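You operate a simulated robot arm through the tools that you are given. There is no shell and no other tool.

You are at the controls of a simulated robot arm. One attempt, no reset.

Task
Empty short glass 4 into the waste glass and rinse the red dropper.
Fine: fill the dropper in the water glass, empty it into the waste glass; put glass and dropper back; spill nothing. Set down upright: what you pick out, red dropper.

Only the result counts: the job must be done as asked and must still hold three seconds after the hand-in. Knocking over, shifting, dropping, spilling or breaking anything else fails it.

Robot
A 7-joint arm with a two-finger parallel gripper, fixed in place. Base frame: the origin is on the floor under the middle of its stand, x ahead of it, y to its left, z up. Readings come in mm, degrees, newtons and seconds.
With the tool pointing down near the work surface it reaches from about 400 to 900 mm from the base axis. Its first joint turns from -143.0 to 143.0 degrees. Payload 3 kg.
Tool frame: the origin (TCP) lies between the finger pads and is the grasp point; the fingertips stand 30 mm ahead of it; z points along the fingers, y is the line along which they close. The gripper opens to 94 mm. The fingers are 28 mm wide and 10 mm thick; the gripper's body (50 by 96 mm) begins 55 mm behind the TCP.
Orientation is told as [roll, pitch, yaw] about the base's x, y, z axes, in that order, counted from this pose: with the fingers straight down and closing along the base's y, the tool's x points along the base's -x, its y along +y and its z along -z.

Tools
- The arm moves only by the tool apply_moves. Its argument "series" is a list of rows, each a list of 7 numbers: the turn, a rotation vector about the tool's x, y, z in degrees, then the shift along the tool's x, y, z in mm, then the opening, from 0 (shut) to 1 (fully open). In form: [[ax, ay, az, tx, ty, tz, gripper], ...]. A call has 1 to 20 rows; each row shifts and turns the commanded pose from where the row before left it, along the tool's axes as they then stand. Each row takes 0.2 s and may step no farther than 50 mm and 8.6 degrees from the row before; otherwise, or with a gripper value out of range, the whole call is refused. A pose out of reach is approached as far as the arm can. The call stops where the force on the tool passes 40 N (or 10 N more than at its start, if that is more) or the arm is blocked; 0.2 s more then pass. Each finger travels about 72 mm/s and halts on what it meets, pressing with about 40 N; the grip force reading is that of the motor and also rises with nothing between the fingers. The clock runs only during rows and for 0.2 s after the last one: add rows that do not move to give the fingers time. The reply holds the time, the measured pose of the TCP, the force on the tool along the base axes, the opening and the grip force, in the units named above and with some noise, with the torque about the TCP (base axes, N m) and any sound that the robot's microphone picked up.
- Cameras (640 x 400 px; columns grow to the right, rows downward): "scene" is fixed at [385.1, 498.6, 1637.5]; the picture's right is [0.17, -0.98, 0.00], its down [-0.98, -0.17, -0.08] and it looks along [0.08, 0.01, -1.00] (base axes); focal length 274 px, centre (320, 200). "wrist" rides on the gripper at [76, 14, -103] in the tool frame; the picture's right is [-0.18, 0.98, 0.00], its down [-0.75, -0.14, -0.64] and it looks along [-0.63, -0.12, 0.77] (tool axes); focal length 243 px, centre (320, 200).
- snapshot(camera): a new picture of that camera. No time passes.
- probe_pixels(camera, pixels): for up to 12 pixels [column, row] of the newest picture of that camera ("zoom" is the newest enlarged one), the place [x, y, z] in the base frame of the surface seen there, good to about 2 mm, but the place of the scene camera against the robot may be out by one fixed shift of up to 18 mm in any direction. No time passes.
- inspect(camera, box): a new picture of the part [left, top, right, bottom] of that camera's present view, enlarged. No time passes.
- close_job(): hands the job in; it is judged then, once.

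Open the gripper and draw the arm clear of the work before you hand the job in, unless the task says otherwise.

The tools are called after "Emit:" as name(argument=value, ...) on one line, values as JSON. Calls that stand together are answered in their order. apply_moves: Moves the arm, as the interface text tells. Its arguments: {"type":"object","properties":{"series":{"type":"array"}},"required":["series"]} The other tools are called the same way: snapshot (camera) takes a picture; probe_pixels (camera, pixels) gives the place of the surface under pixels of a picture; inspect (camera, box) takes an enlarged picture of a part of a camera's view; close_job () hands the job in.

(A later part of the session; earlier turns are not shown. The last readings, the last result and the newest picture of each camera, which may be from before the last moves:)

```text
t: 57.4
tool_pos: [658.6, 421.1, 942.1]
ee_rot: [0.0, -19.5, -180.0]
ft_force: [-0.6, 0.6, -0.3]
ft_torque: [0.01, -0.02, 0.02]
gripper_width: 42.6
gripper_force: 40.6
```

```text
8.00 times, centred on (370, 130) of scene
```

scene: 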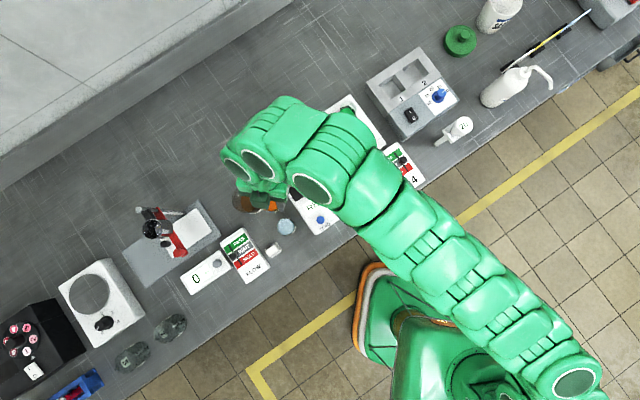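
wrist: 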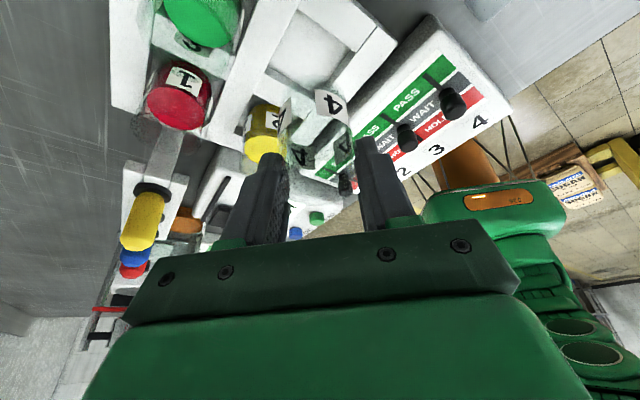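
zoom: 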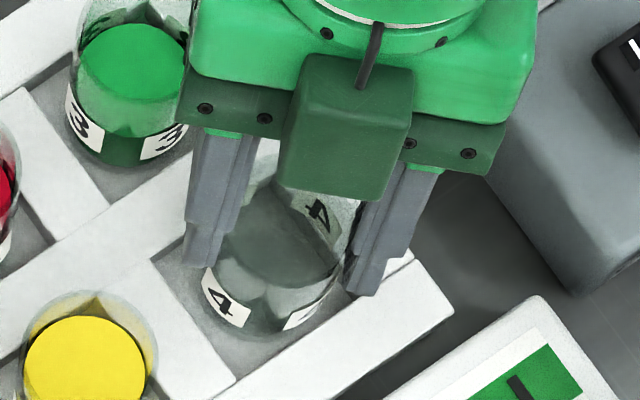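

The glass is inside the cell, about 3 mm above its floor. I lower in ~1 mm steps until contact.

Emit:
apply_moves(series=[[0, 0, 0, 0.33, 0, 0.94, 0.3], [0, 0, 0, 0.33, 0, 0.94, 0.3], [0, 0, 0, 0, 0, 0, 0.3]])

Emit:
apply_moves(series=[[0, 0, 0, 0.2, 0, 0.57, 0.3], [0, 0, 0, 0, 0, 0, 0.3]])

```text
t: 58.2
tool_pos: [657.5, 420.8, 939.4]
ee_rot: [0.0, -19.3, -180.1]
ft_force: [0.0, 0.3, -1.0]
ft_torque: [-0.01, 0.01, -0.01]
gripper_width: 42.6
gripper_force: 39.8
```

```text
t: 58.8
tool_pos: [658.8, 420.4, 940.0]
ee_rot: [0.1, -19.4, -179.8]
ft_force: [0.4, 0.2, -0.2]
ft_torque: [-0.02, 0.03, -0.01]
gripper_width: 42.9
gripper_force: 39.4
```

Not yet in firm contact (−0.2 N). I continue with small steps.

Emit:
apply_moves(series=[[0, 0, 0, 0.2, 0, 0.57, 0.3], [0, 0, 0, 0, 0, 0, 0.3]])

Emit:
apply_moves(series=[[0, 0, 0, 0.2, 0, 0.57, 0.3], [0, 0, 0, 0, 0, 0, 0.3]])

```text
t: 59.4
tool_pos: [659.4, 420.7, 938.6]
ee_rot: [0.0, -19.4, -179.9]
ft_force: [-0.6, -0.1, 1.0]
ft_torque: [0.05, 0.03, -0.01]
gripper_width: 42.8
gripper_force: 40.4
```

```text
t: 60.0
tool_pos: [659.1, 421.0, 938.8]
ee_rot: [0.0, -19.3, -179.9]
ft_force: [0.8, 3.3, 25.6]
ft_torque: [0.05, 0.11, 0.03]
gripper_width: 42.7
gripper_force: 40.0
```

Contact at z≈938.7, the original level. I back off 0.6 mm, open to 64 mm, and rise straight up.

Emit:
apply_moves(series=[[0, 0, 0, -0.2, 0, -0.57, 0.3], [0, 0, 0, 0, 0, 0, 0.5], [0, 0, 0, 0, 0, 0, 0.68], [0, 0, 0, 0, 0, 0, 0.68], [0, 0, 0, -3.3, 0, -9.4, 0.68], [0, 0, 0, -5, 0, -14.1, 0.68], [0, 0, 0, -5, 0, -14.1, 0.68], [0, 0, 0, -5, 0, -14.1, 0.68], [0, 0, 0, -3.3, 0, -9.4, 0.68], [0, 0, 0, 0, 0, 0, 0.68]])

Emit:
snapshot(camera="wrist")

Emit:
inspect(camera="scene", box=[320, 80, 420, 160])

```text
t: 62.2
tool_pos: [658.2, 419.8, 1005.3]
ee_rot: [0.1, -19.4, -179.9]
ft_force: [-0.4, -0.3, -0.6]
ft_torque: [0.03, 0.01, 0.0]
gripper_width: 64.0
gripper_force: 0.1
```

```text
taken
```

wrist: 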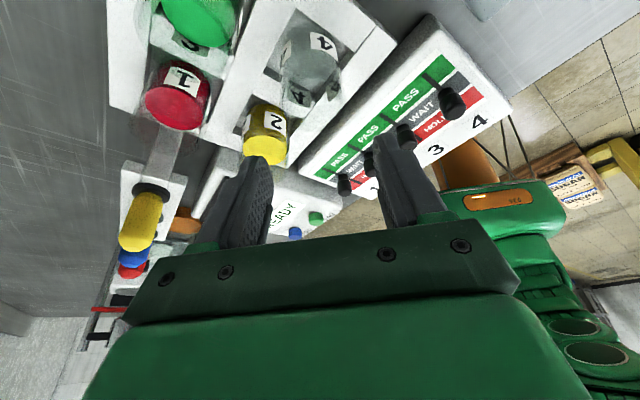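

```text
5.00 times, centred on (370, 120) of scene
```

zoom: 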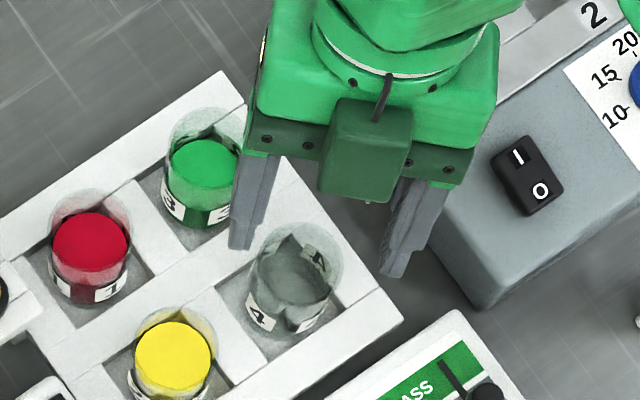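

Glass 4 is back upright in its cell, empty. Next the dropper: I back off toward the robot side, turn the lean to +15° (back toward −x), and go to a waypoint in front of the droppers with the opening at 44 mm.

Emit:
apply_moves(series=[[0, 0, 0, -32.8, 15, -5.8, 0.68], [0, 0, 0, -32.8, 15, -5.8, 0.68], [0, 6.88, 0, 0, 0, 0, 0.6], [0, 6.88, 0, 0, 0, 0, 0.5], [0, 6.88, 0, 0, 0, 0, 0.47], [0, 6.88, 0, 0, 0, 0, 0.47], [0, 6.88, 0, 0, 0, 0, 0.47], [0, 0, 0, -20, -35, -9.15, 0.47], [0, 0, 0, -20, -35, -9.15, 0.47], [0, 0, 0, -20, -35, -9.15, 0.47], [0, 0, 0, -20, -35, -9.15, 0.47], [0, 0, 0, -20, -35, -9.15, 0.47], [0, 0, 0, -20, -35, -9.15, 0.47], [0, 0, 0, 0, 0, 0, 0.47]])

Emit:
snapshot(camera="wrist")

Emit:
snapshot(camera="scene")

```text
t: 65.2
tool_pos: [469.4, 600.0, 1058.9]
ee_rot: [0.2, 15.0, -180.0]
ft_force: [-0.1, -0.1, 0.0]
ft_torque: [0.0, -0.02, 0.02]
gripper_width: 44.1
gripper_force: 0.1
```

```text
taken
```

wrist: 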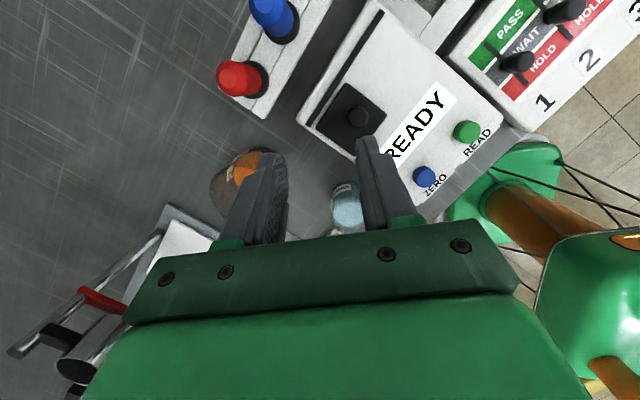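

```text
taken
```

scene: 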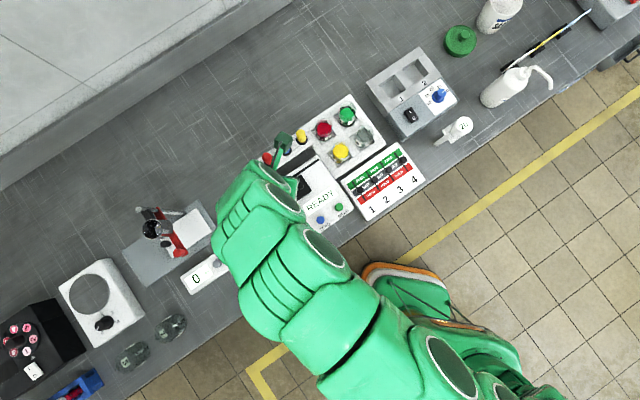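

The red dropper shows at (240,78). I zoom and probe it again for an exact axis.

Emit:
inspect(camera="wrist", box=[200, 30, 300, 110])

Emit:
probe_pixels(camera="wrist", pixels=[[227, 79], [230, 79], [225, 79], [240, 78], [240, 66], [240, 92], [262, 78], [258, 66], [258, 90], [245, 70], [245, 88], [250, 78]])

```text
5.00 times, centred on (250, 70) of wrist
```

zoom: 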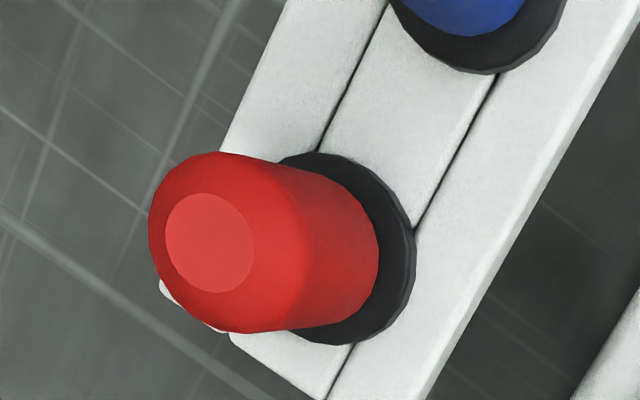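

```text
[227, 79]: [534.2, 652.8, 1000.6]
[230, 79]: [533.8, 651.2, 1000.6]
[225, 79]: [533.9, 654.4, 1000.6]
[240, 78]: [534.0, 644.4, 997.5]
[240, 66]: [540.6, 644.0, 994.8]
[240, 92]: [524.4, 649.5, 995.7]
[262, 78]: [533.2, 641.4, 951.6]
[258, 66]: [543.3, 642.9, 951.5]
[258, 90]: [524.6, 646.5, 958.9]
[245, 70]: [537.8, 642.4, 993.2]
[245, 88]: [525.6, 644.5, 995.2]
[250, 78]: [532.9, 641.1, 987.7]
```

Red dropper axis: (534,652.3), bulb R≈10.8, top 1000.6, collar top 951.5. I move over it at z≈1045.

Emit:
apply_moves(series=[[0, 0, 0, 28, -26.15, 14.7, 0.47], [0, 0, 0, 28, -26.15, 14.7, 0.47], [0, 0, 0, 0, 0, 0, 0.47]])

Emit:
snapshot(camera="wrist")

Emit:
inspect(camera="scene", box=[230, 110, 330, 190])

```text
t: 66.0
tool_pos: [532.2, 652.8, 1045.3]
ee_rot: [0.1, 15.0, -179.8]
ft_force: [-1.0, 0.7, -0.5]
ft_torque: [0.0, 0.01, -0.02]
gripper_width: 44.1
gripper_force: 0.1
```

```text
taken
```

wrist: 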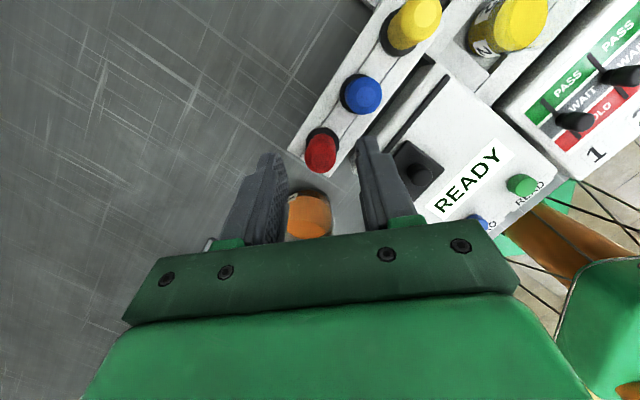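

```text
5.00 times, centred on (280, 150) of scene
```

zoom: 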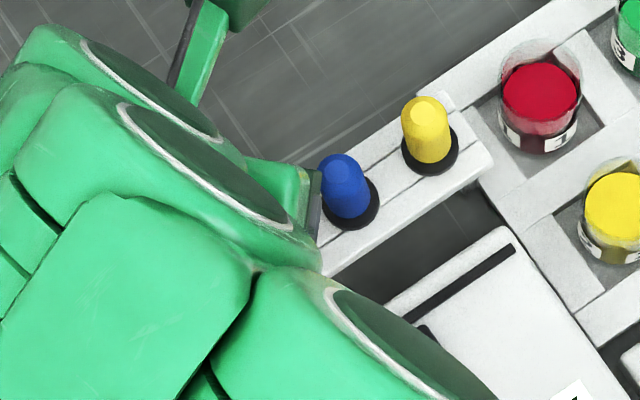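

The red bulb is centred between the fingertips (320,148). I descend most of the way and check the clearance to the blue dropper.

Emit:
apply_moves(series=[[0, 0, 0, -3.9, 0, 13.75, 0.47], [0, 0, 0, -3.9, 0, 13.75, 0.47], [0, 0, 0, 0, 0, 0, 0.47]])

Emit:
inspect(camera="wrist", box=[240, 60, 420, 240])

Emit:
probe_pixels(camera="zoom", pixels=[[280, 250], [130, 250], [100, 200], [440, 220], [420, 150], [280, 200], [330, 190]])

```text
t: 66.8
tool_pos: [531.0, 653.0, 1015.9]
ee_rot: [0.1, 15.1, -179.9]
ft_force: [-0.5, 0.2, 0.0]
ft_torque: [-0.03, -0.02, 0.01]
gripper_width: 44.0
gripper_force: 0.1
```

```text
2.22 times, centred on (330, 150) of wrist
```

zoom: 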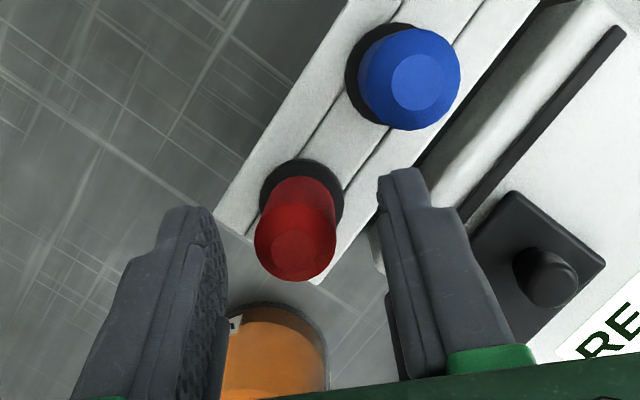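

```text
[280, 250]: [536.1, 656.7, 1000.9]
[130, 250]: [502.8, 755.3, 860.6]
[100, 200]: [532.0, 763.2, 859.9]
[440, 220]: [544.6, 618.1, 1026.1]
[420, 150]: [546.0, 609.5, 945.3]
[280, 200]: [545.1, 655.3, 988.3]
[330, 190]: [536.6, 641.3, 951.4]
```

Good clearance to blue. I lower the last 28 mm to z≈988 and look again.

Emit:
apply_moves(series=[[0, 0, 0, -2.4, 0, 9, 0.47], [0, 0, 0, -2.4, 0, 9, 0.47], [0, 0, 0, -2.4, 0, 9, 0.47], [0, 0, 0, 0, 0, 0, 0.47]])

Emit:
inspect(camera="wrist", box=[240, 60, 420, 240])

```text
t: 67.8
tool_pos: [530.1, 652.6, 988.2]
ee_rot: [0.0, 15.0, -179.9]
ft_force: [-0.9, 0.8, 0.0]
ft_torque: [-0.05, 0.0, 0.04]
gripper_width: 44.2
gripper_force: 0.0
```

```text
2.22 times, centred on (330, 150) of wrist
```

zoom: 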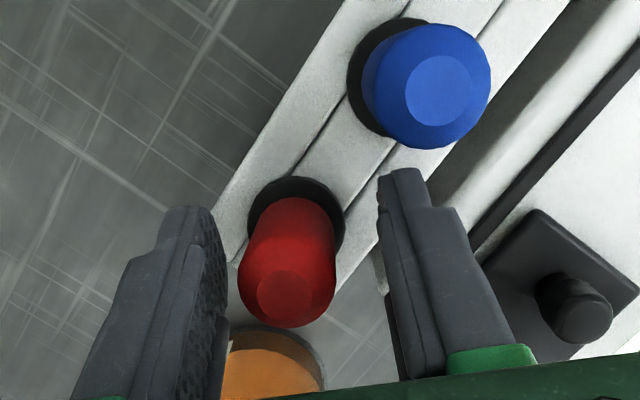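

Clear on both sides. I close in steps, first to ~21 mm, to feel how the bulb responds.

Emit:
apply_moves(series=[[0, 0, 0, 0, 0, 0, 0.35], [0, 0, 0, 0, 0, 0, 0.26], [0, 0, 0, 0, 0, 0, 0.22], [0, 0, 0, 0, 0, 0, 0.22]])

Emit:
inspect(camera="wrist", box=[240, 60, 420, 240])

```text
t: 68.8
tool_pos: [531.7, 652.2, 988.3]
ee_rot: [0.0, 15.0, -179.9]
ft_force: [0.8, -0.6, -1.4]
ft_torque: [0.01, 0.01, -0.04]
gripper_width: 21.9
gripper_force: 1.1
```

```text
2.22 times, centred on (330, 150) of wrist
```

zoom: 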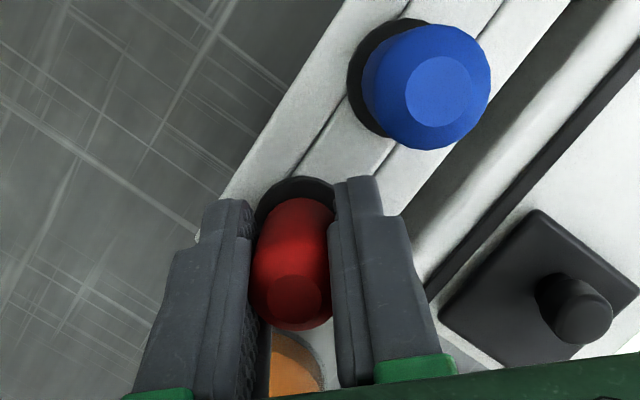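

Contact begins at 21.9 mm with 1.1 N — the bulb is soft and the force follows the command. I close slightly more, to ~18 mm.

Emit:
apply_moves(series=[[0, 0, 0, 0, 0, 0, 0.205], [0, 0, 0, 0, 0, 0, 0.19], [0, 0, 0, 0, 0, 0, 0.19]])

Emit:
inspect(camera="wrist", box=[240, 60, 420, 240])

```text
t: 69.6
tool_pos: [531.4, 652.1, 988.6]
ee_rot: [0.1, 14.9, -179.9]
ft_force: [-0.7, 0.2, 0.2]
ft_torque: [-0.01, 0.03, -0.01]
gripper_width: 20.9
gripper_force: 39.3
```

```text
2.22 times, centred on (330, 150) of wrist
```

zoom: 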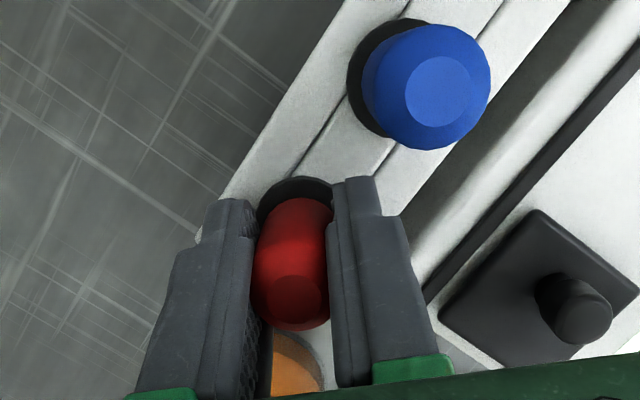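

At 18 mm command the grip saturates (39 N, width 20.9): that is a full squeeze. While the dropper still stands in its hole, I find a light holding level by relaxing to 0.21.

Emit:
apply_moves(series=[[0, 0, 0, 0, 0, 0, 0.21], [0, 0, 0, 0, 0, 0, 0.21], [0, 0, 0, 0, 0, 0, 0.21]])

Emit:
apply_moves(series=[[0, 0, 0, 0, 0, 0, 0.2], [0, 0, 0, 0, 0, 0, 0.2], [0, 0, 0, 0, 0, 0, 0.2]])

Emit:
apply_moves(series=[[0, 0, 0, 0, 0, 0, 0.1], [0, 0, 0, 0, 0, 0, 0.1], [0, 0, 0, 0, 0, 0, 0.1]])

```text
t: 70.4
tool_pos: [530.3, 652.9, 988.9]
ee_rot: [0.0, 15.1, -179.8]
ft_force: [-0.1, 0.7, 0.7]
ft_torque: [0.01, -0.04, -0.03]
gripper_width: 20.8
gripper_force: 40.0
```

```text
t: 71.2
tool_pos: [531.1, 651.8, 988.6]
ee_rot: [0.0, 15.0, -179.9]
ft_force: [0.1, 0.5, 1.4]
ft_torque: [0.01, 0.04, 0.02]
gripper_width: 20.8
gripper_force: 39.9
```

```text
t: 72.0
tool_pos: [531.5, 652.2, 988.9]
ee_rot: [0.0, 15.1, -179.9]
ft_force: [0.2, -0.6, 2.2]
ft_torque: [0.0, 0.05, 0.01]
gripper_width: 20.8
gripper_force: 39.8
```

The width stays at 20.8 mm for any tighter command (bulb is stiff; force ≈ 40 N). I map the force for commands between 0.21 and 0.225.

Emit:
apply_moves(series=[[0, 0, 0, 0, 0, 0, 0.215], [0, 0, 0, 0, 0, 0, 0.215], [0, 0, 0, 0, 0, 0, 0.215]])

Emit:
apply_moves(series=[[0, 0, 0, 0, 0, 0, 0.22], [0, 0, 0, 0, 0, 0, 0.22], [0, 0, 0, 0, 0, 0, 0.22]])

Emit:
apply_moves(series=[[0, 0, 0, 0, 0, 0, 0.225], [0, 0, 0, 0, 0, 0, 0.225], [0, 0, 0, 0, 0, 0, 0.225]])

```text
t: 72.8
tool_pos: [530.5, 652.2, 988.5]
ee_rot: [0.0, 15.1, -179.9]
ft_force: [1.0, 0.2, 3.2]
ft_torque: [0.0, 0.02, -0.02]
gripper_width: 21.6
gripper_force: 18.1
```

```text
t: 73.6
tool_pos: [530.5, 652.8, 988.5]
ee_rot: [0.0, 14.9, -179.9]
ft_force: [-0.1, -0.3, 1.9]
ft_torque: [0.01, 0.0, 0.02]
gripper_width: 21.8
gripper_force: 5.9
```

```text
t: 74.4
tool_pos: [531.8, 651.9, 987.8]
ee_rot: [0.0, 15.0, -179.9]
ft_force: [-0.7, 0.1, 0.5]
ft_torque: [-0.03, 0.04, -0.03]
gripper_width: 22.0
gripper_force: 0.7
```

The bulb is springy: 22.0 mm free, 21.8 mm at ~6 N, 20.8 mm at 40 N. So 0.1 is a full squeeze and 0.22 a light hold; I squeeze fully and lift the dropper 25 mm.

Emit:
apply_moves(series=[[0, 0, 0, 0, 0, 0, 0.1], [0, 0, 0, 0, 0, 0, 0.1], [0, 0, 0, 0, 0, 0, 0.1], [0, 0, 0, 1.3, 0, -4.83, 0.1], [0, 0, 0, 2.6, 0, -9.66, 0.1], [0, 0, 0, 2.6, 0, -9.66, 0.1], [0, 0, 0, 0, 0, 0, 0.1]])

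Emit:
snapshot(camera="wrist")

Emit:
inspect(camera="wrist", box=[240, 60, 420, 240])

```text
t: 76.0
tool_pos: [529.5, 652.3, 1013.4]
ee_rot: [0.0, 15.1, -179.9]
ft_force: [-0.9, 0.0, -0.4]
ft_torque: [0.0, 0.02, 0.01]
gripper_width: 20.8
gripper_force: 40.2
```

```text
taken
```

wrist: 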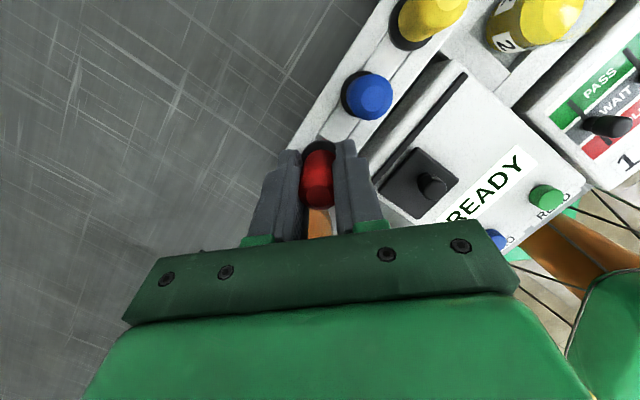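

```text
2.22 times, centred on (330, 150) of wrist
```

zoom: 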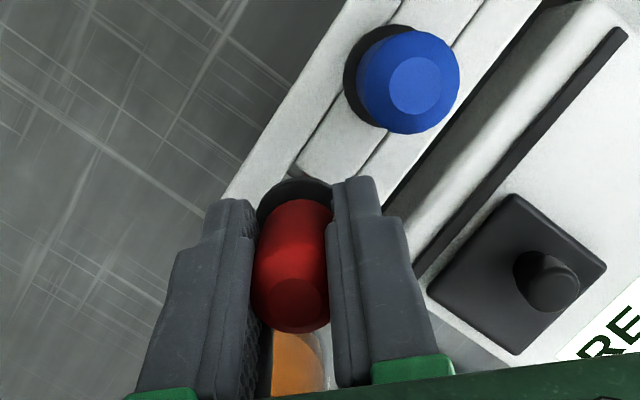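

The red bulb stayed in place between the fingers while rising with them. I lift on to z≈1083 so the tip clears the rack.

Emit:
apply_moves(series=[[0, 0, 0, 3.62, 0, -13.5, 0.1], [0, 0, 0, 3.62, 0, -13.5, 0.1], [0, 0, 0, 3.62, 0, -13.5, 0.1], [0, 0, 0, 3.62, 0, -13.5, 0.1], [0, 0, 0, 3.62, 0, -13.5, 0.1], [0, 0, 0, 0, 0, 0, 0.1]])

Emit:
snapshot(camera="wrist")

Emit:
inspect(camera="scene", box=[220, 110, 320, 210])

```text
t: 77.4
tool_pos: [531.2, 652.4, 1083.5]
ee_rot: [0.0, 15.0, -179.8]
ft_force: [-0.1, -0.6, -0.4]
ft_torque: [-0.01, 0.03, 0.01]
gripper_width: 21.0
gripper_force: 40.3
```

```text
taken
```

wrist: 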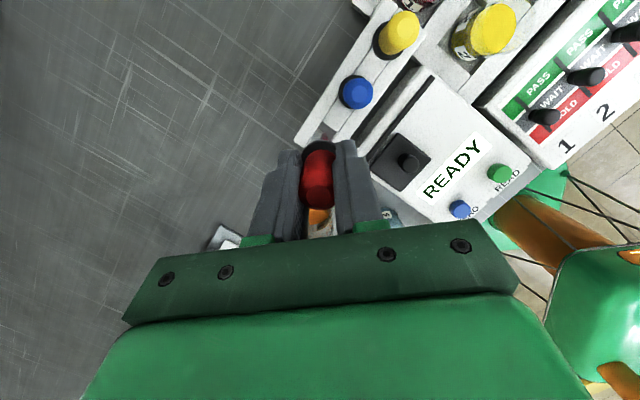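

```text
4.00 times, centred on (270, 160) of scene
```

zoom: 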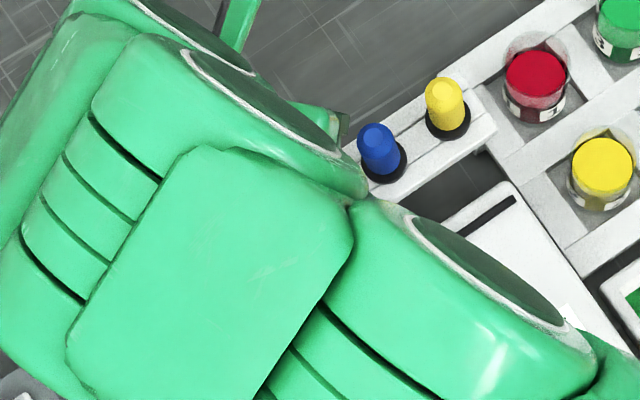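

The dropper is out of the rack, its tip at about z≈963. Still squeezed, I carry it over the water glass.

Emit:
apply_moves(series=[[0, 0, 0, -15.3, 6.7, -4.1, 0.1], [0, 0, 0, -30.7, 13.5, -8.2, 0.1], [0, 0, 0, -30.7, 13.5, -8.2, 0.1], [0, 0, 0, -30.7, 13.5, -8.2, 0.1], [0, 0, 0, -30.7, 13.5, -8.2, 0.1], [0, 0, 0, -15.3, 6.7, -4.1, 0.1], [0, 0, 0, 0, 0, 0, 0.1]])

Emit:
snapshot(camera="wrist")

Emit:
inspect(camera="scene", box=[220, 150, 340, 270])

```text
t: 78.7
tool_pos: [332.8, 649.8, 1002.2]
ee_rot: [-7.6, -4.9, -169.8]
ft_force: [-2.2, 3.6, 10.6]
ft_torque: [0.49, 0.67, -0.08]
gripper_width: 20.9
gripper_force: 40.1
stopped in row 6: the force on the tool passed its limit at 54 N (the readings are from after the stop); the commanded pose is now the measured one
```

```text
taken
```

wrist: 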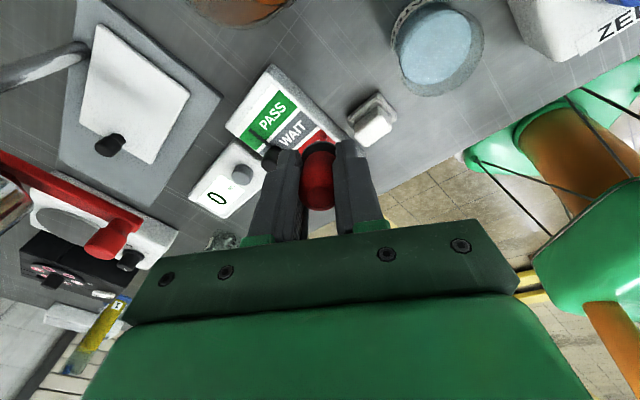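

```text
3.33 times, centred on (280, 210) of scene
```

zoom: 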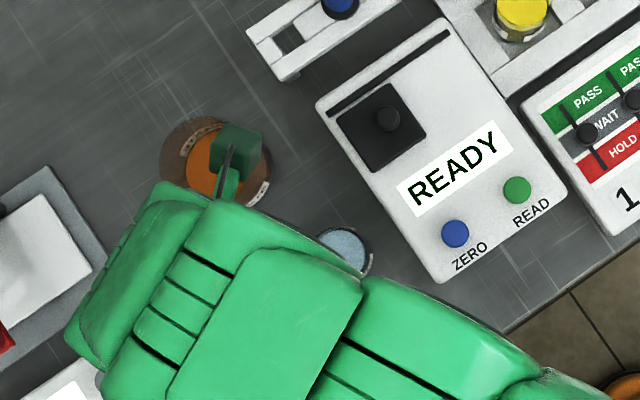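

The arm made an unexpected swing: it stopped at (333,650,1002) with 54 N, far off the commanded line, the dropper tip now likely touching the FLOW panel. I look closely before moving anything.

Emit:
inspect(camera="wrist", box=[180, 50, 420, 250])

Emit:
snapshot(camera="scene")

Emit:
inspect(camera="scene", box=[180, 200, 300, 300])

```text
2.00 times, centred on (300, 150) of wrist
```

zoom: 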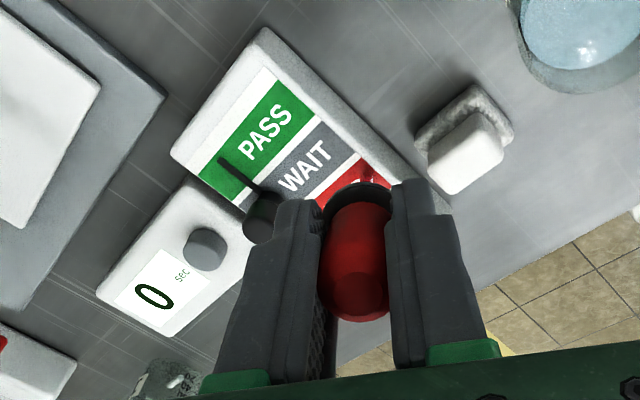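

```text
taken
```

scene: 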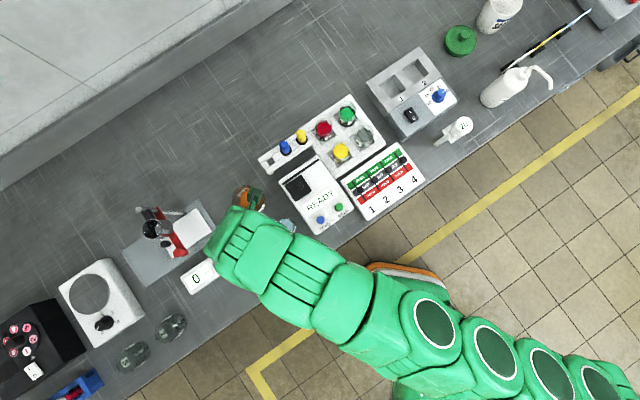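

```text
4.00 times, centred on (240, 250) of scene
```

zoom: 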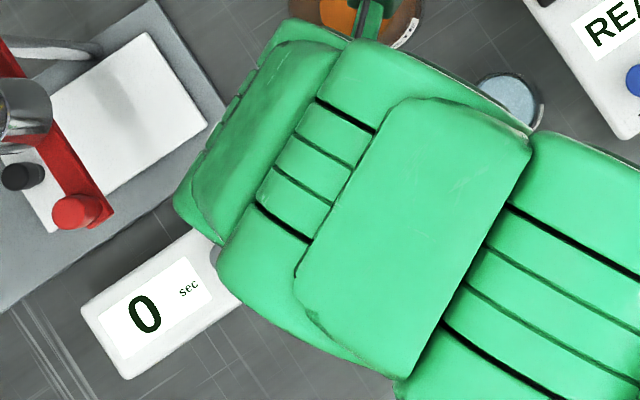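

The tip rests near the HOLD field of the FLOW panel; knob and panel look unmoved, and the bulb is still firmly held. I raise straight up in small steps and check that the arm follows.

Emit:
apply_moves(series=[[0, 0, 0, -0.85, -1.3, -9.87, 0.1], [0, 0, 0, -0.85, -1.3, -9.87, 0.1], [0, 0, 0, 0, 0, 0, 0.1]])

Emit:
snapshot(camera="wrist")

```text
t: 79.5
tool_pos: [333.1, 649.6, 1022.7]
ee_rot: [-7.6, -5.0, -169.8]
ft_force: [-0.6, -0.2, -0.5]
ft_torque: [0.0, 0.0, -0.02]
gripper_width: 20.7
gripper_force: 40.5
```

```text
taken
```

wrist: 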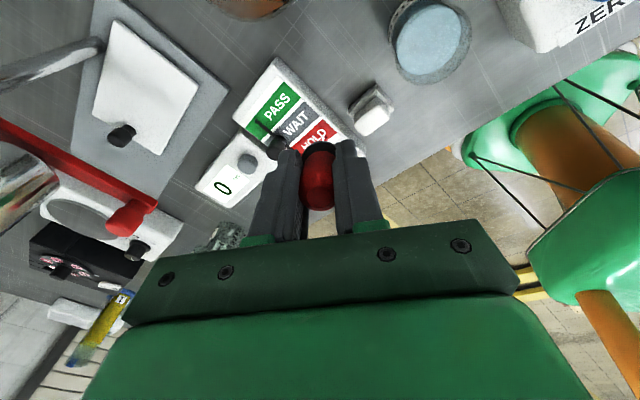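

It follows accurately and the contact force is gone. I raise another 60 mm.

Emit:
apply_moves(series=[[0, 0, 0, -1.28, -1.97, -14.8, 0.1], [0, 0, 0, -1.28, -1.97, -14.8, 0.1], [0, 0, 0, -1.28, -1.97, -14.8, 0.1], [0, 0, 0, -1.28, -1.97, -14.8, 0.1], [0, 0, 0, 0, 0, 0, 0.1]])

Emit:
snapshot(camera="wrist")

Emit:
snapshot(camera="scene")

Emit:
inspect(camera="wrist", box=[200, 60, 440, 240])

```text
t: 80.7
tool_pos: [332.2, 650.2, 1080.4]
ee_rot: [-7.6, -5.0, -169.9]
ft_force: [-0.2, 0.1, -0.7]
ft_torque: [0.03, -0.01, 0.0]
gripper_width: 20.6
gripper_force: 39.9
```

```text
taken
```

wrist: 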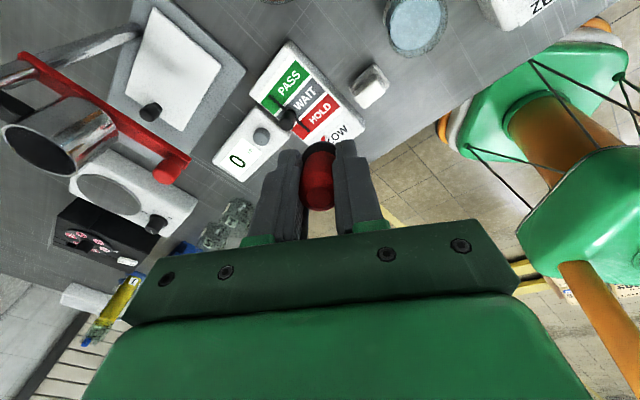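

```text
taken
```

scene: 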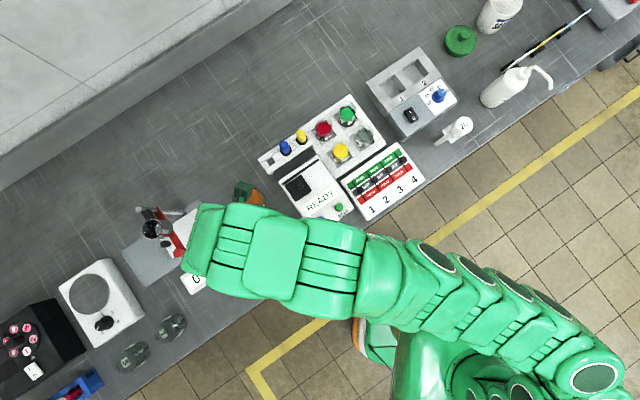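

```text
2.22 times, centred on (320, 150) of wrist
```

zoom: 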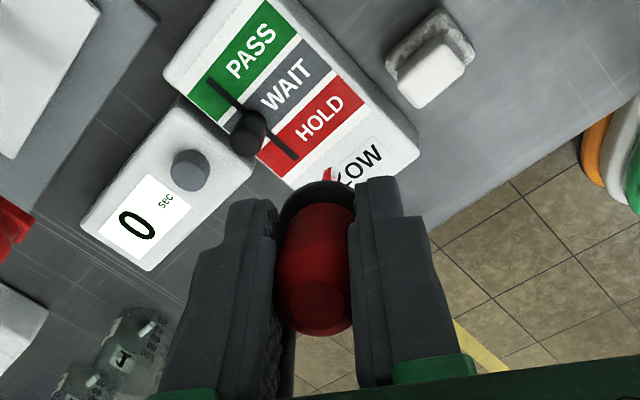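

The FLOW panel and its knob look untouched. I turn the tool slowly back to the dropper-vertical orientation here, in small steps, watching for another deviation.

Emit:
apply_moves(series=[[-1.4, 3.42, 1.48, 0, 0, 0, 0.1], [-1.4, 3.42, 1.48, 0, 0, 0, 0.1], [-1.4, 3.42, 1.48, 0, 0, 0, 0.1], [0, 0, 0, 0, 0, 0, 0.1]])

Emit:
apply_moves(series=[[-1.4, 3.42, 1.48, 0, 0, 0, 0.1], [-1.4, 3.42, 1.48, 0, 0, 0, 0.1], [-1.4, 3.42, 1.48, 0, 0, 0, 0.1], [0, 0, 0, 0, 0, 0, 0.1]])

```text
t: 81.7
tool_pos: [333.0, 649.9, 1081.3]
ee_rot: [-3.3, 4.9, -175.2]
ft_force: [1.1, 0.6, 0.1]
ft_torque: [0.01, -0.01, 0.0]
gripper_width: 20.9
gripper_force: 39.9
```

```text
t: 82.7
tool_pos: [332.6, 649.5, 1080.9]
ee_rot: [0.0, 14.9, 180.0]
ft_force: [-0.3, -0.4, -0.5]
ft_torque: [-0.01, -0.01, 0.02]
gripper_width: 20.9
gripper_force: 39.9
```

Orientation is restored (0, 14.9, 180). I check both views before approaching the water glass.

Emit:
snapshot(camera="wrist")

Emit:
snapshot(camera="scene")

Emit:
inspect(camera="wrist", box=[200, 40, 440, 240])

```text
taken
```

wrist: 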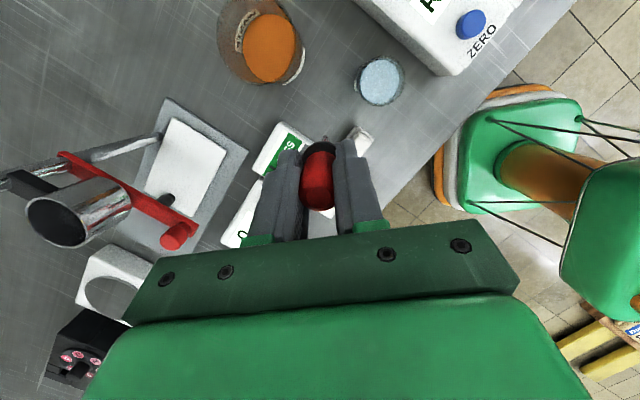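

```text
taken
```

scene: 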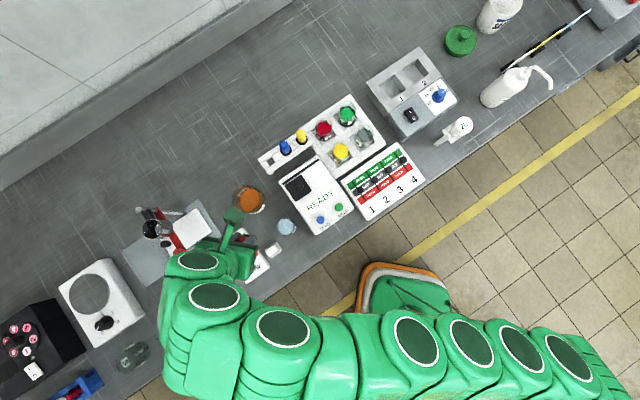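

```text
2.00 times, centred on (320, 140) of wrist
```

zoom: 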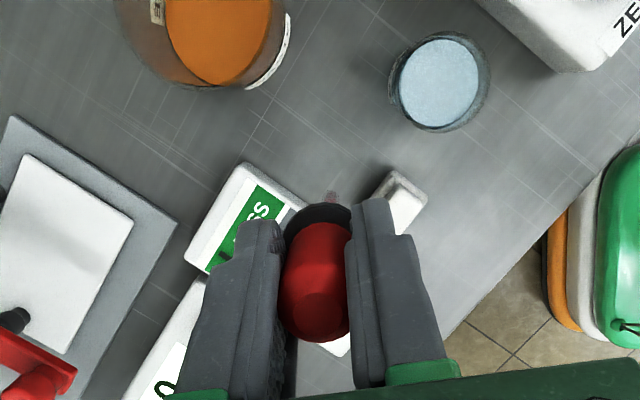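

I probe the visible stem tip (zoom (330,196)) and other points to learn where the dropper's tip is relative to the gripper.

Emit:
inspect(camera="wrist", box=[290, 110, 360, 180])

Emit:
probe_pixels(camera="wrist", pixels=[[325, 138], [325, 137], [326, 139], [324, 140], [318, 143], [325, 143], [317, 160], [320, 195], [380, 80], [370, 82], [390, 80], [325, 136]])

```text
5.71 times, centred on (325, 145) of wrist
```

zoom: 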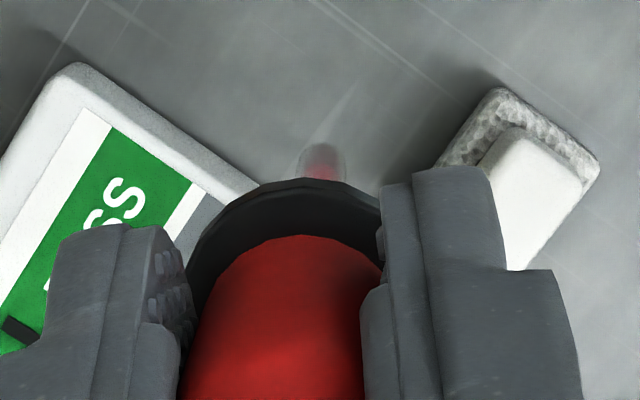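

```text
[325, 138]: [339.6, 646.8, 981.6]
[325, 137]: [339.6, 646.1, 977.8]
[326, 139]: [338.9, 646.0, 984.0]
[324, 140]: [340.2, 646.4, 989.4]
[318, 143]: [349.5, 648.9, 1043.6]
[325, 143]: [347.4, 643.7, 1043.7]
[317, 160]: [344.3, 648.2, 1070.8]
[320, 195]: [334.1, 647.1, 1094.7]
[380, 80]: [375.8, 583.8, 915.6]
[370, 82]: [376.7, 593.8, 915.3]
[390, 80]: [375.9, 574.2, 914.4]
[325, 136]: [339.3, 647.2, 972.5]
```

The stem hangs vertically at about (336,648) and the water centre is confirmed at (375.5,585). I move over the water in small steps, staying at z≈1081.

Emit:
apply_moves(series=[[0, 0, 0, 7.7, 12.9, 2.06, 0.1], [0, 0, 0, 7.7, 12.9, 2.06, 0.1], [0, 0, 0, 0, 0, 0, 0.1]])

Emit:
apply_moves(series=[[0, 0, 0, 7.7, 12.9, 2.06, 0.1], [0, 0, 0, 7.7, 12.9, 2.06, 0.1], [0, 0, 0, 7.7, 12.9, 2.06, 0.1], [0, 0, 0, 0, 0, 0, 0.1]])

Emit:
snapshot(camera="wrist")

Emit:
snapshot(camera="scene")

```text
t: 83.5
tool_pos: [347.9, 623.4, 1081.0]
ee_rot: [0.1, 15.0, 180.0]
ft_force: [0.5, -0.1, -0.6]
ft_torque: [0.01, 0.01, -0.03]
gripper_width: 20.7
gripper_force: 39.8
```

```text
t: 84.5
tool_pos: [371.9, 585.6, 1081.6]
ee_rot: [0.0, 15.0, 180.0]
ft_force: [0.7, -0.4, 0.2]
ft_torque: [-0.04, 0.03, 0.02]
gripper_width: 20.7
gripper_force: 40.2
```

```text
taken
```

wrist: 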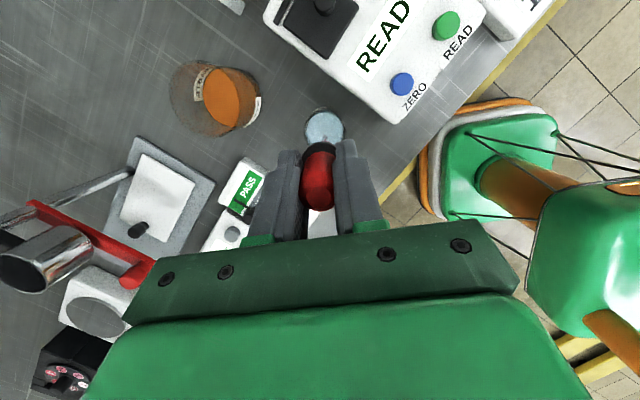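

```text
taken
```

scene: 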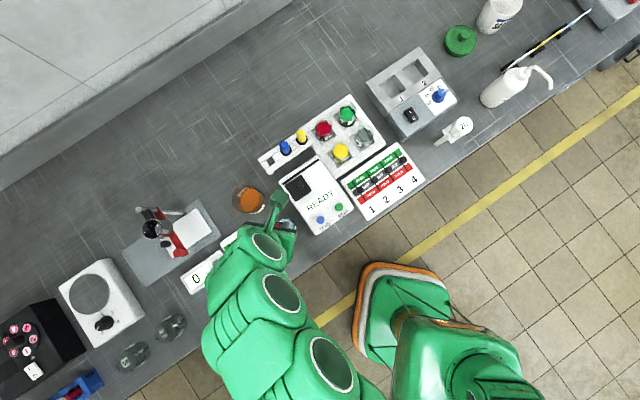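

Above the water glass now. I zoom to check the stem tip against the water surface.

Emit:
inspect(camera="wrist", box=[285, 90, 365, 170])

Emit:
probe_pixels(camera="wrist", pixels=[[325, 138], [325, 137], [326, 139], [325, 136], [312, 125], [338, 125], [324, 115], [318, 143], [330, 143], [306, 120], [342, 120], [324, 130]])

Emit:
inspect(camera="scene", box=[250, 195, 310, 255])

```text
5.00 times, centred on (325, 130) of wrist
```

zoom: 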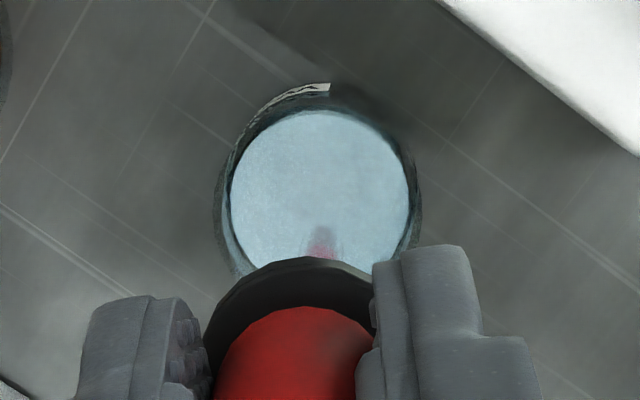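

```text
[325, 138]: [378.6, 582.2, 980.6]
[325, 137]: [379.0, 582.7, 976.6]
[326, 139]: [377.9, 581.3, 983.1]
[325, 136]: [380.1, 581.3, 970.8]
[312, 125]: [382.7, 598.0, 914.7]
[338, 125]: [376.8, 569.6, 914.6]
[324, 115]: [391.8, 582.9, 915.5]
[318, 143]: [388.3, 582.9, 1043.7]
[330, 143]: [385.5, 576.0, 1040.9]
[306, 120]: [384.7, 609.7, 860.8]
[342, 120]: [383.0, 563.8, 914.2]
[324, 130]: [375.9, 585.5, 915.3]
```

```text
6.67 times, centred on (280, 225) of scene
```

zoom: 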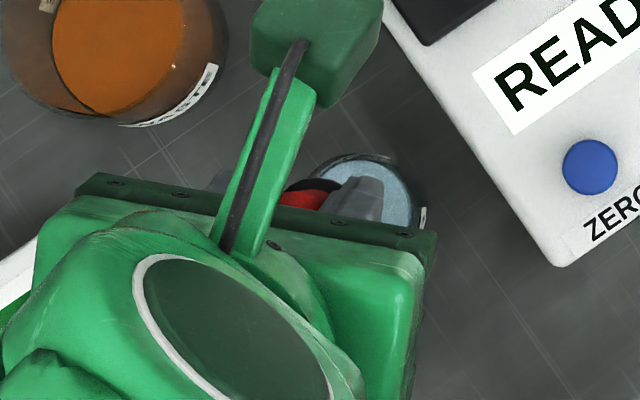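

The stem axis is centred over the water, tip near z≈968. Keeping the full squeeze, I lower 76 mm so the tip goes ~25 mm under the surface.

Emit:
apply_moves(series=[[0, 0, 0, -2.48, 0, 9.27, 0.1], [0, 0, 0, -2.48, 0, 9.27, 0.1], [0, 0, 0, -2.48, 0, 9.27, 0.1], [0, 0, 0, -2.48, 0, 9.27, 0.1], [0, 0, 0, 0, 0, 0, 0.1]])

Emit:
apply_moves(series=[[0, 0, 0, -2.48, 0, 9.27, 0.1], [0, 0, 0, -2.48, 0, 9.27, 0.1], [0, 0, 0, -2.48, 0, 9.27, 0.1], [0, 0, 0, -2.48, 0, 9.27, 0.1], [0, 0, 0, 0, 0, 0, 0.1]])

Emit:
snapshot(camera="wrist")

Emit:
inspect(camera="wrist", box=[270, 90, 380, 220])

```text
t: 85.7
tool_pos: [373.6, 584.2, 1042.7]
ee_rot: [0.0, 15.0, -180.0]
ft_force: [0.3, 0.0, -0.6]
ft_torque: [-0.02, 0.0, -0.02]
gripper_width: 20.8
gripper_force: 39.9
```

```text
t: 86.9
tool_pos: [372.2, 585.7, 1004.3]
ee_rot: [-0.1, 14.9, -180.1]
ft_force: [-0.2, 0.0, 0.1]
ft_torque: [-0.03, 0.03, 0.01]
gripper_width: 21.0
gripper_force: 40.7
```

```text
taken
```

wrist: 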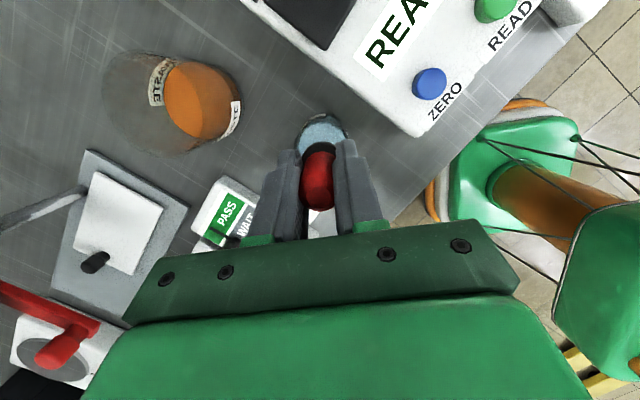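

```text
3.08 times, centred on (325, 155) of wrist
```

zoom: 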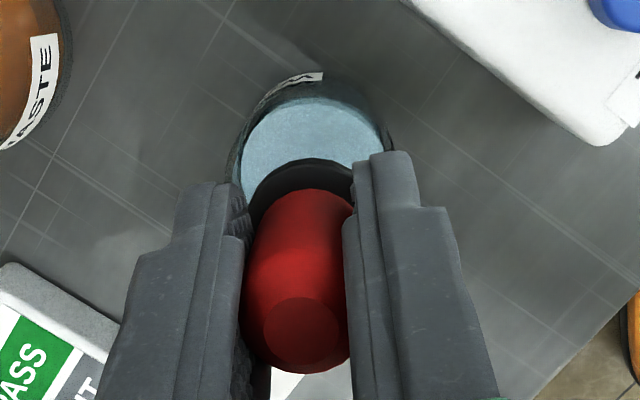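

The tip is under water (TCP 1004). I now relax the grip to the light hold 0.22 and wait for it to fill.

Emit:
apply_moves(series=[[0, 0, 0, 0, 0, 0, 0.21], [0, 0, 0, 0, 0, 0, 0.216], [0, 0, 0, 0, 0, 0, 0.22], [0, 0, 0, 0, 0, 0, 0.22], [0, 0, 0, 0, 0, 0, 0.22], [0, 0, 0, 0, 0, 0, 0.22], [0, 0, 0, 0, 0, 0, 0.22], [0, 0, 0, 0, 0, 0, 0.22]])

Emit:
inspect(camera="wrist", box=[270, 90, 380, 220])

Emit:
probe_pixels(camera="zoom", pixels=[[300, 130], [280, 150], [330, 140], [300, 320]])

```text
t: 88.7
tool_pos: [373.0, 585.8, 1004.2]
ee_rot: [0.0, 15.0, 180.0]
ft_force: [0.1, 0.6, -0.1]
ft_torque: [-0.03, -0.02, 0.02]
gripper_width: 21.4
gripper_force: 18.5
```

```text
3.08 times, centred on (325, 155) of wrist
```

zoom: 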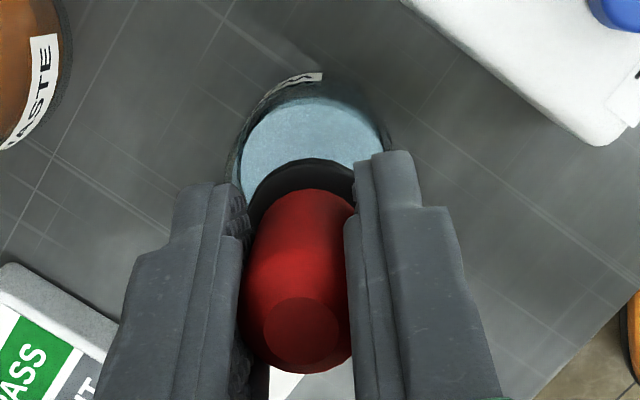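

```text
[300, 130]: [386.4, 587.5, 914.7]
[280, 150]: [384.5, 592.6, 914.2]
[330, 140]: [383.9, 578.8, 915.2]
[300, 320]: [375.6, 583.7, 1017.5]
```

At 0.22 the force is still 18.5 N (21.4 mm), so the bulb is only partly released. I relax a little more, to 0.225.

Emit:
apply_moves(series=[[0, 0, 0, 0, 0, 0, 0.223], [0, 0, 0, 0, 0, 0, 0.225], [0, 0, 0, 0, 0, 0, 0.225], [0, 0, 0, 0, 0, 0, 0.225]])

Emit:
inspect(camera="wrist", box=[270, 90, 380, 220])

```text
t: 89.7
tool_pos: [371.9, 584.4, 1004.6]
ee_rot: [-0.1, 15.0, 180.1]
ft_force: [0.0, 0.3, -0.3]
ft_torque: [-0.01, -0.01, -0.01]
gripper_width: 22.1
gripper_force: 0.5
```

```text
3.08 times, centred on (325, 155) of wrist
```

zoom: 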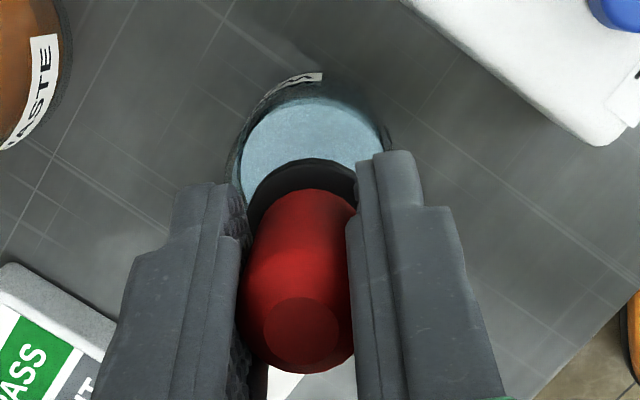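

Nearly fully released (22.1 mm, 0.5 N) and the dropper hasn't dropped. I wait a moment to fill, then firm up to 0.221 for carrying.

Emit:
apply_moves(series=[[0, 0, 0, 0, 0, 0, 0.225], [0, 0, 0, 0, 0, 0, 0.225], [0, 0, 0, 0, 0, 0, 0.225], [0, 0, 0, 0, 0, 0, 0.221], [0, 0, 0, 0, 0, 0, 0.221], [0, 0, 0, 0, 0, 0, 0.221]])

Emit:
inspect(camera="wrist", box=[270, 90, 380, 220])

```text
t: 91.1
tool_pos: [373.5, 585.6, 1004.6]
ee_rot: [-0.1, 15.0, 180.0]
ft_force: [0.4, 0.2, -0.4]
ft_torque: [-0.02, 0.0, 0.01]
gripper_width: 21.9
gripper_force: 0.8
```

```text
3.08 times, centred on (325, 155) of wrist
```

zoom: 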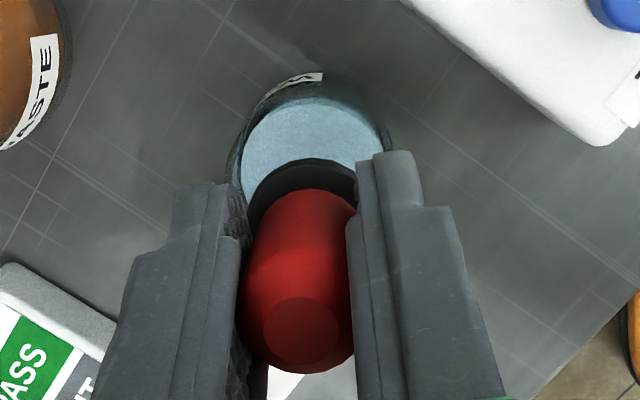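

The hold is weak (0.8 N). I firm it up slightly to 0.217 while still in the water.

Emit:
apply_moves(series=[[0, 0, 0, 0, 0, 0, 0.219], [0, 0, 0, 0, 0, 0, 0.217], [0, 0, 0, 0, 0, 0, 0.217]])

```text
t: 91.9
tool_pos: [373.1, 585.8, 1004.6]
ee_rot: [0.0, 15.0, 179.9]
ft_force: [0.6, 0.4, -0.5]
ft_torque: [-0.02, 0.0, 0.0]
gripper_width: 21.4
gripper_force: 1.4
```

The bulb is soft between 22.0 and 20.8 mm, so a tighter hold would push water back out. I relax to 0.225 again to refill, go to the light hold 0.221, and test a slow 8 mm lift.

Emit:
apply_moves(series=[[0, 0, 0, 0, 0, 0, 0.222], [0, 0, 0, 0, 0, 0, 0.226], [0, 0, 0, 0, 0, 0, 0.226], [0, 0, 0, 0, 0, 0, 0.226], [0, 0, 0, 0, 0, 0, 0.226], [0, 0, 0, 0, 0, 0, 0.226], [0, 0, 0, 0, 0, 0, 0.22], [0, 0, 0, 0, 0, 0, 0.22]])

Emit:
apply_moves(series=[[0, 0, 0, 0.52, 0, -1.93, 0.22], [0, 0, 0, 0.78, 0, -2.9, 0.22], [0, 0, 0, 0.78, 0, -2.9, 0.22], [0, 0, 0, 0, 0, 0, 0.22]])

Emit:
inspect(camera="wrist", box=[270, 90, 380, 220])

Emit:
probe_pixels(camera="zoom", pixels=[[300, 320], [300, 170], [290, 130]])

```text
t: 93.7
tool_pos: [372.7, 585.4, 1004.0]
ee_rot: [0.0, 15.0, 180.1]
ft_force: [-0.1, -0.2, 1.6]
ft_torque: [-0.02, 0.01, 0.0]
gripper_width: 21.9
gripper_force: 6.0
```

```text
t: 94.7
tool_pos: [373.3, 585.9, 1011.3]
ee_rot: [0.1, 15.0, 179.9]
ft_force: [-0.5, -0.4, -0.2]
ft_torque: [0.0, -0.04, -0.01]
gripper_width: 22.1
gripper_force: 6.2
```

```text
3.08 times, centred on (325, 155) of wrist
```

zoom: 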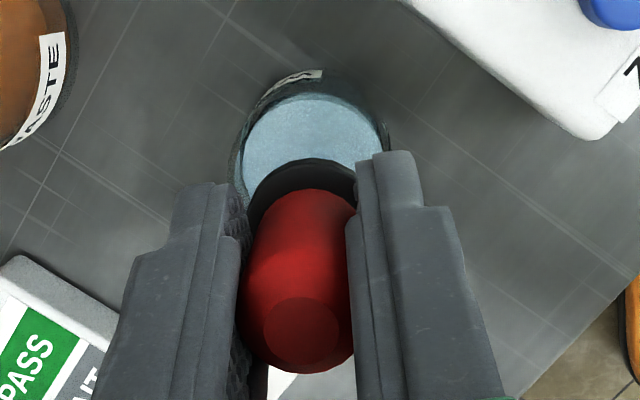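

```text
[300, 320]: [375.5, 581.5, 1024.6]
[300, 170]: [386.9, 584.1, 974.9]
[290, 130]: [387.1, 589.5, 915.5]
```

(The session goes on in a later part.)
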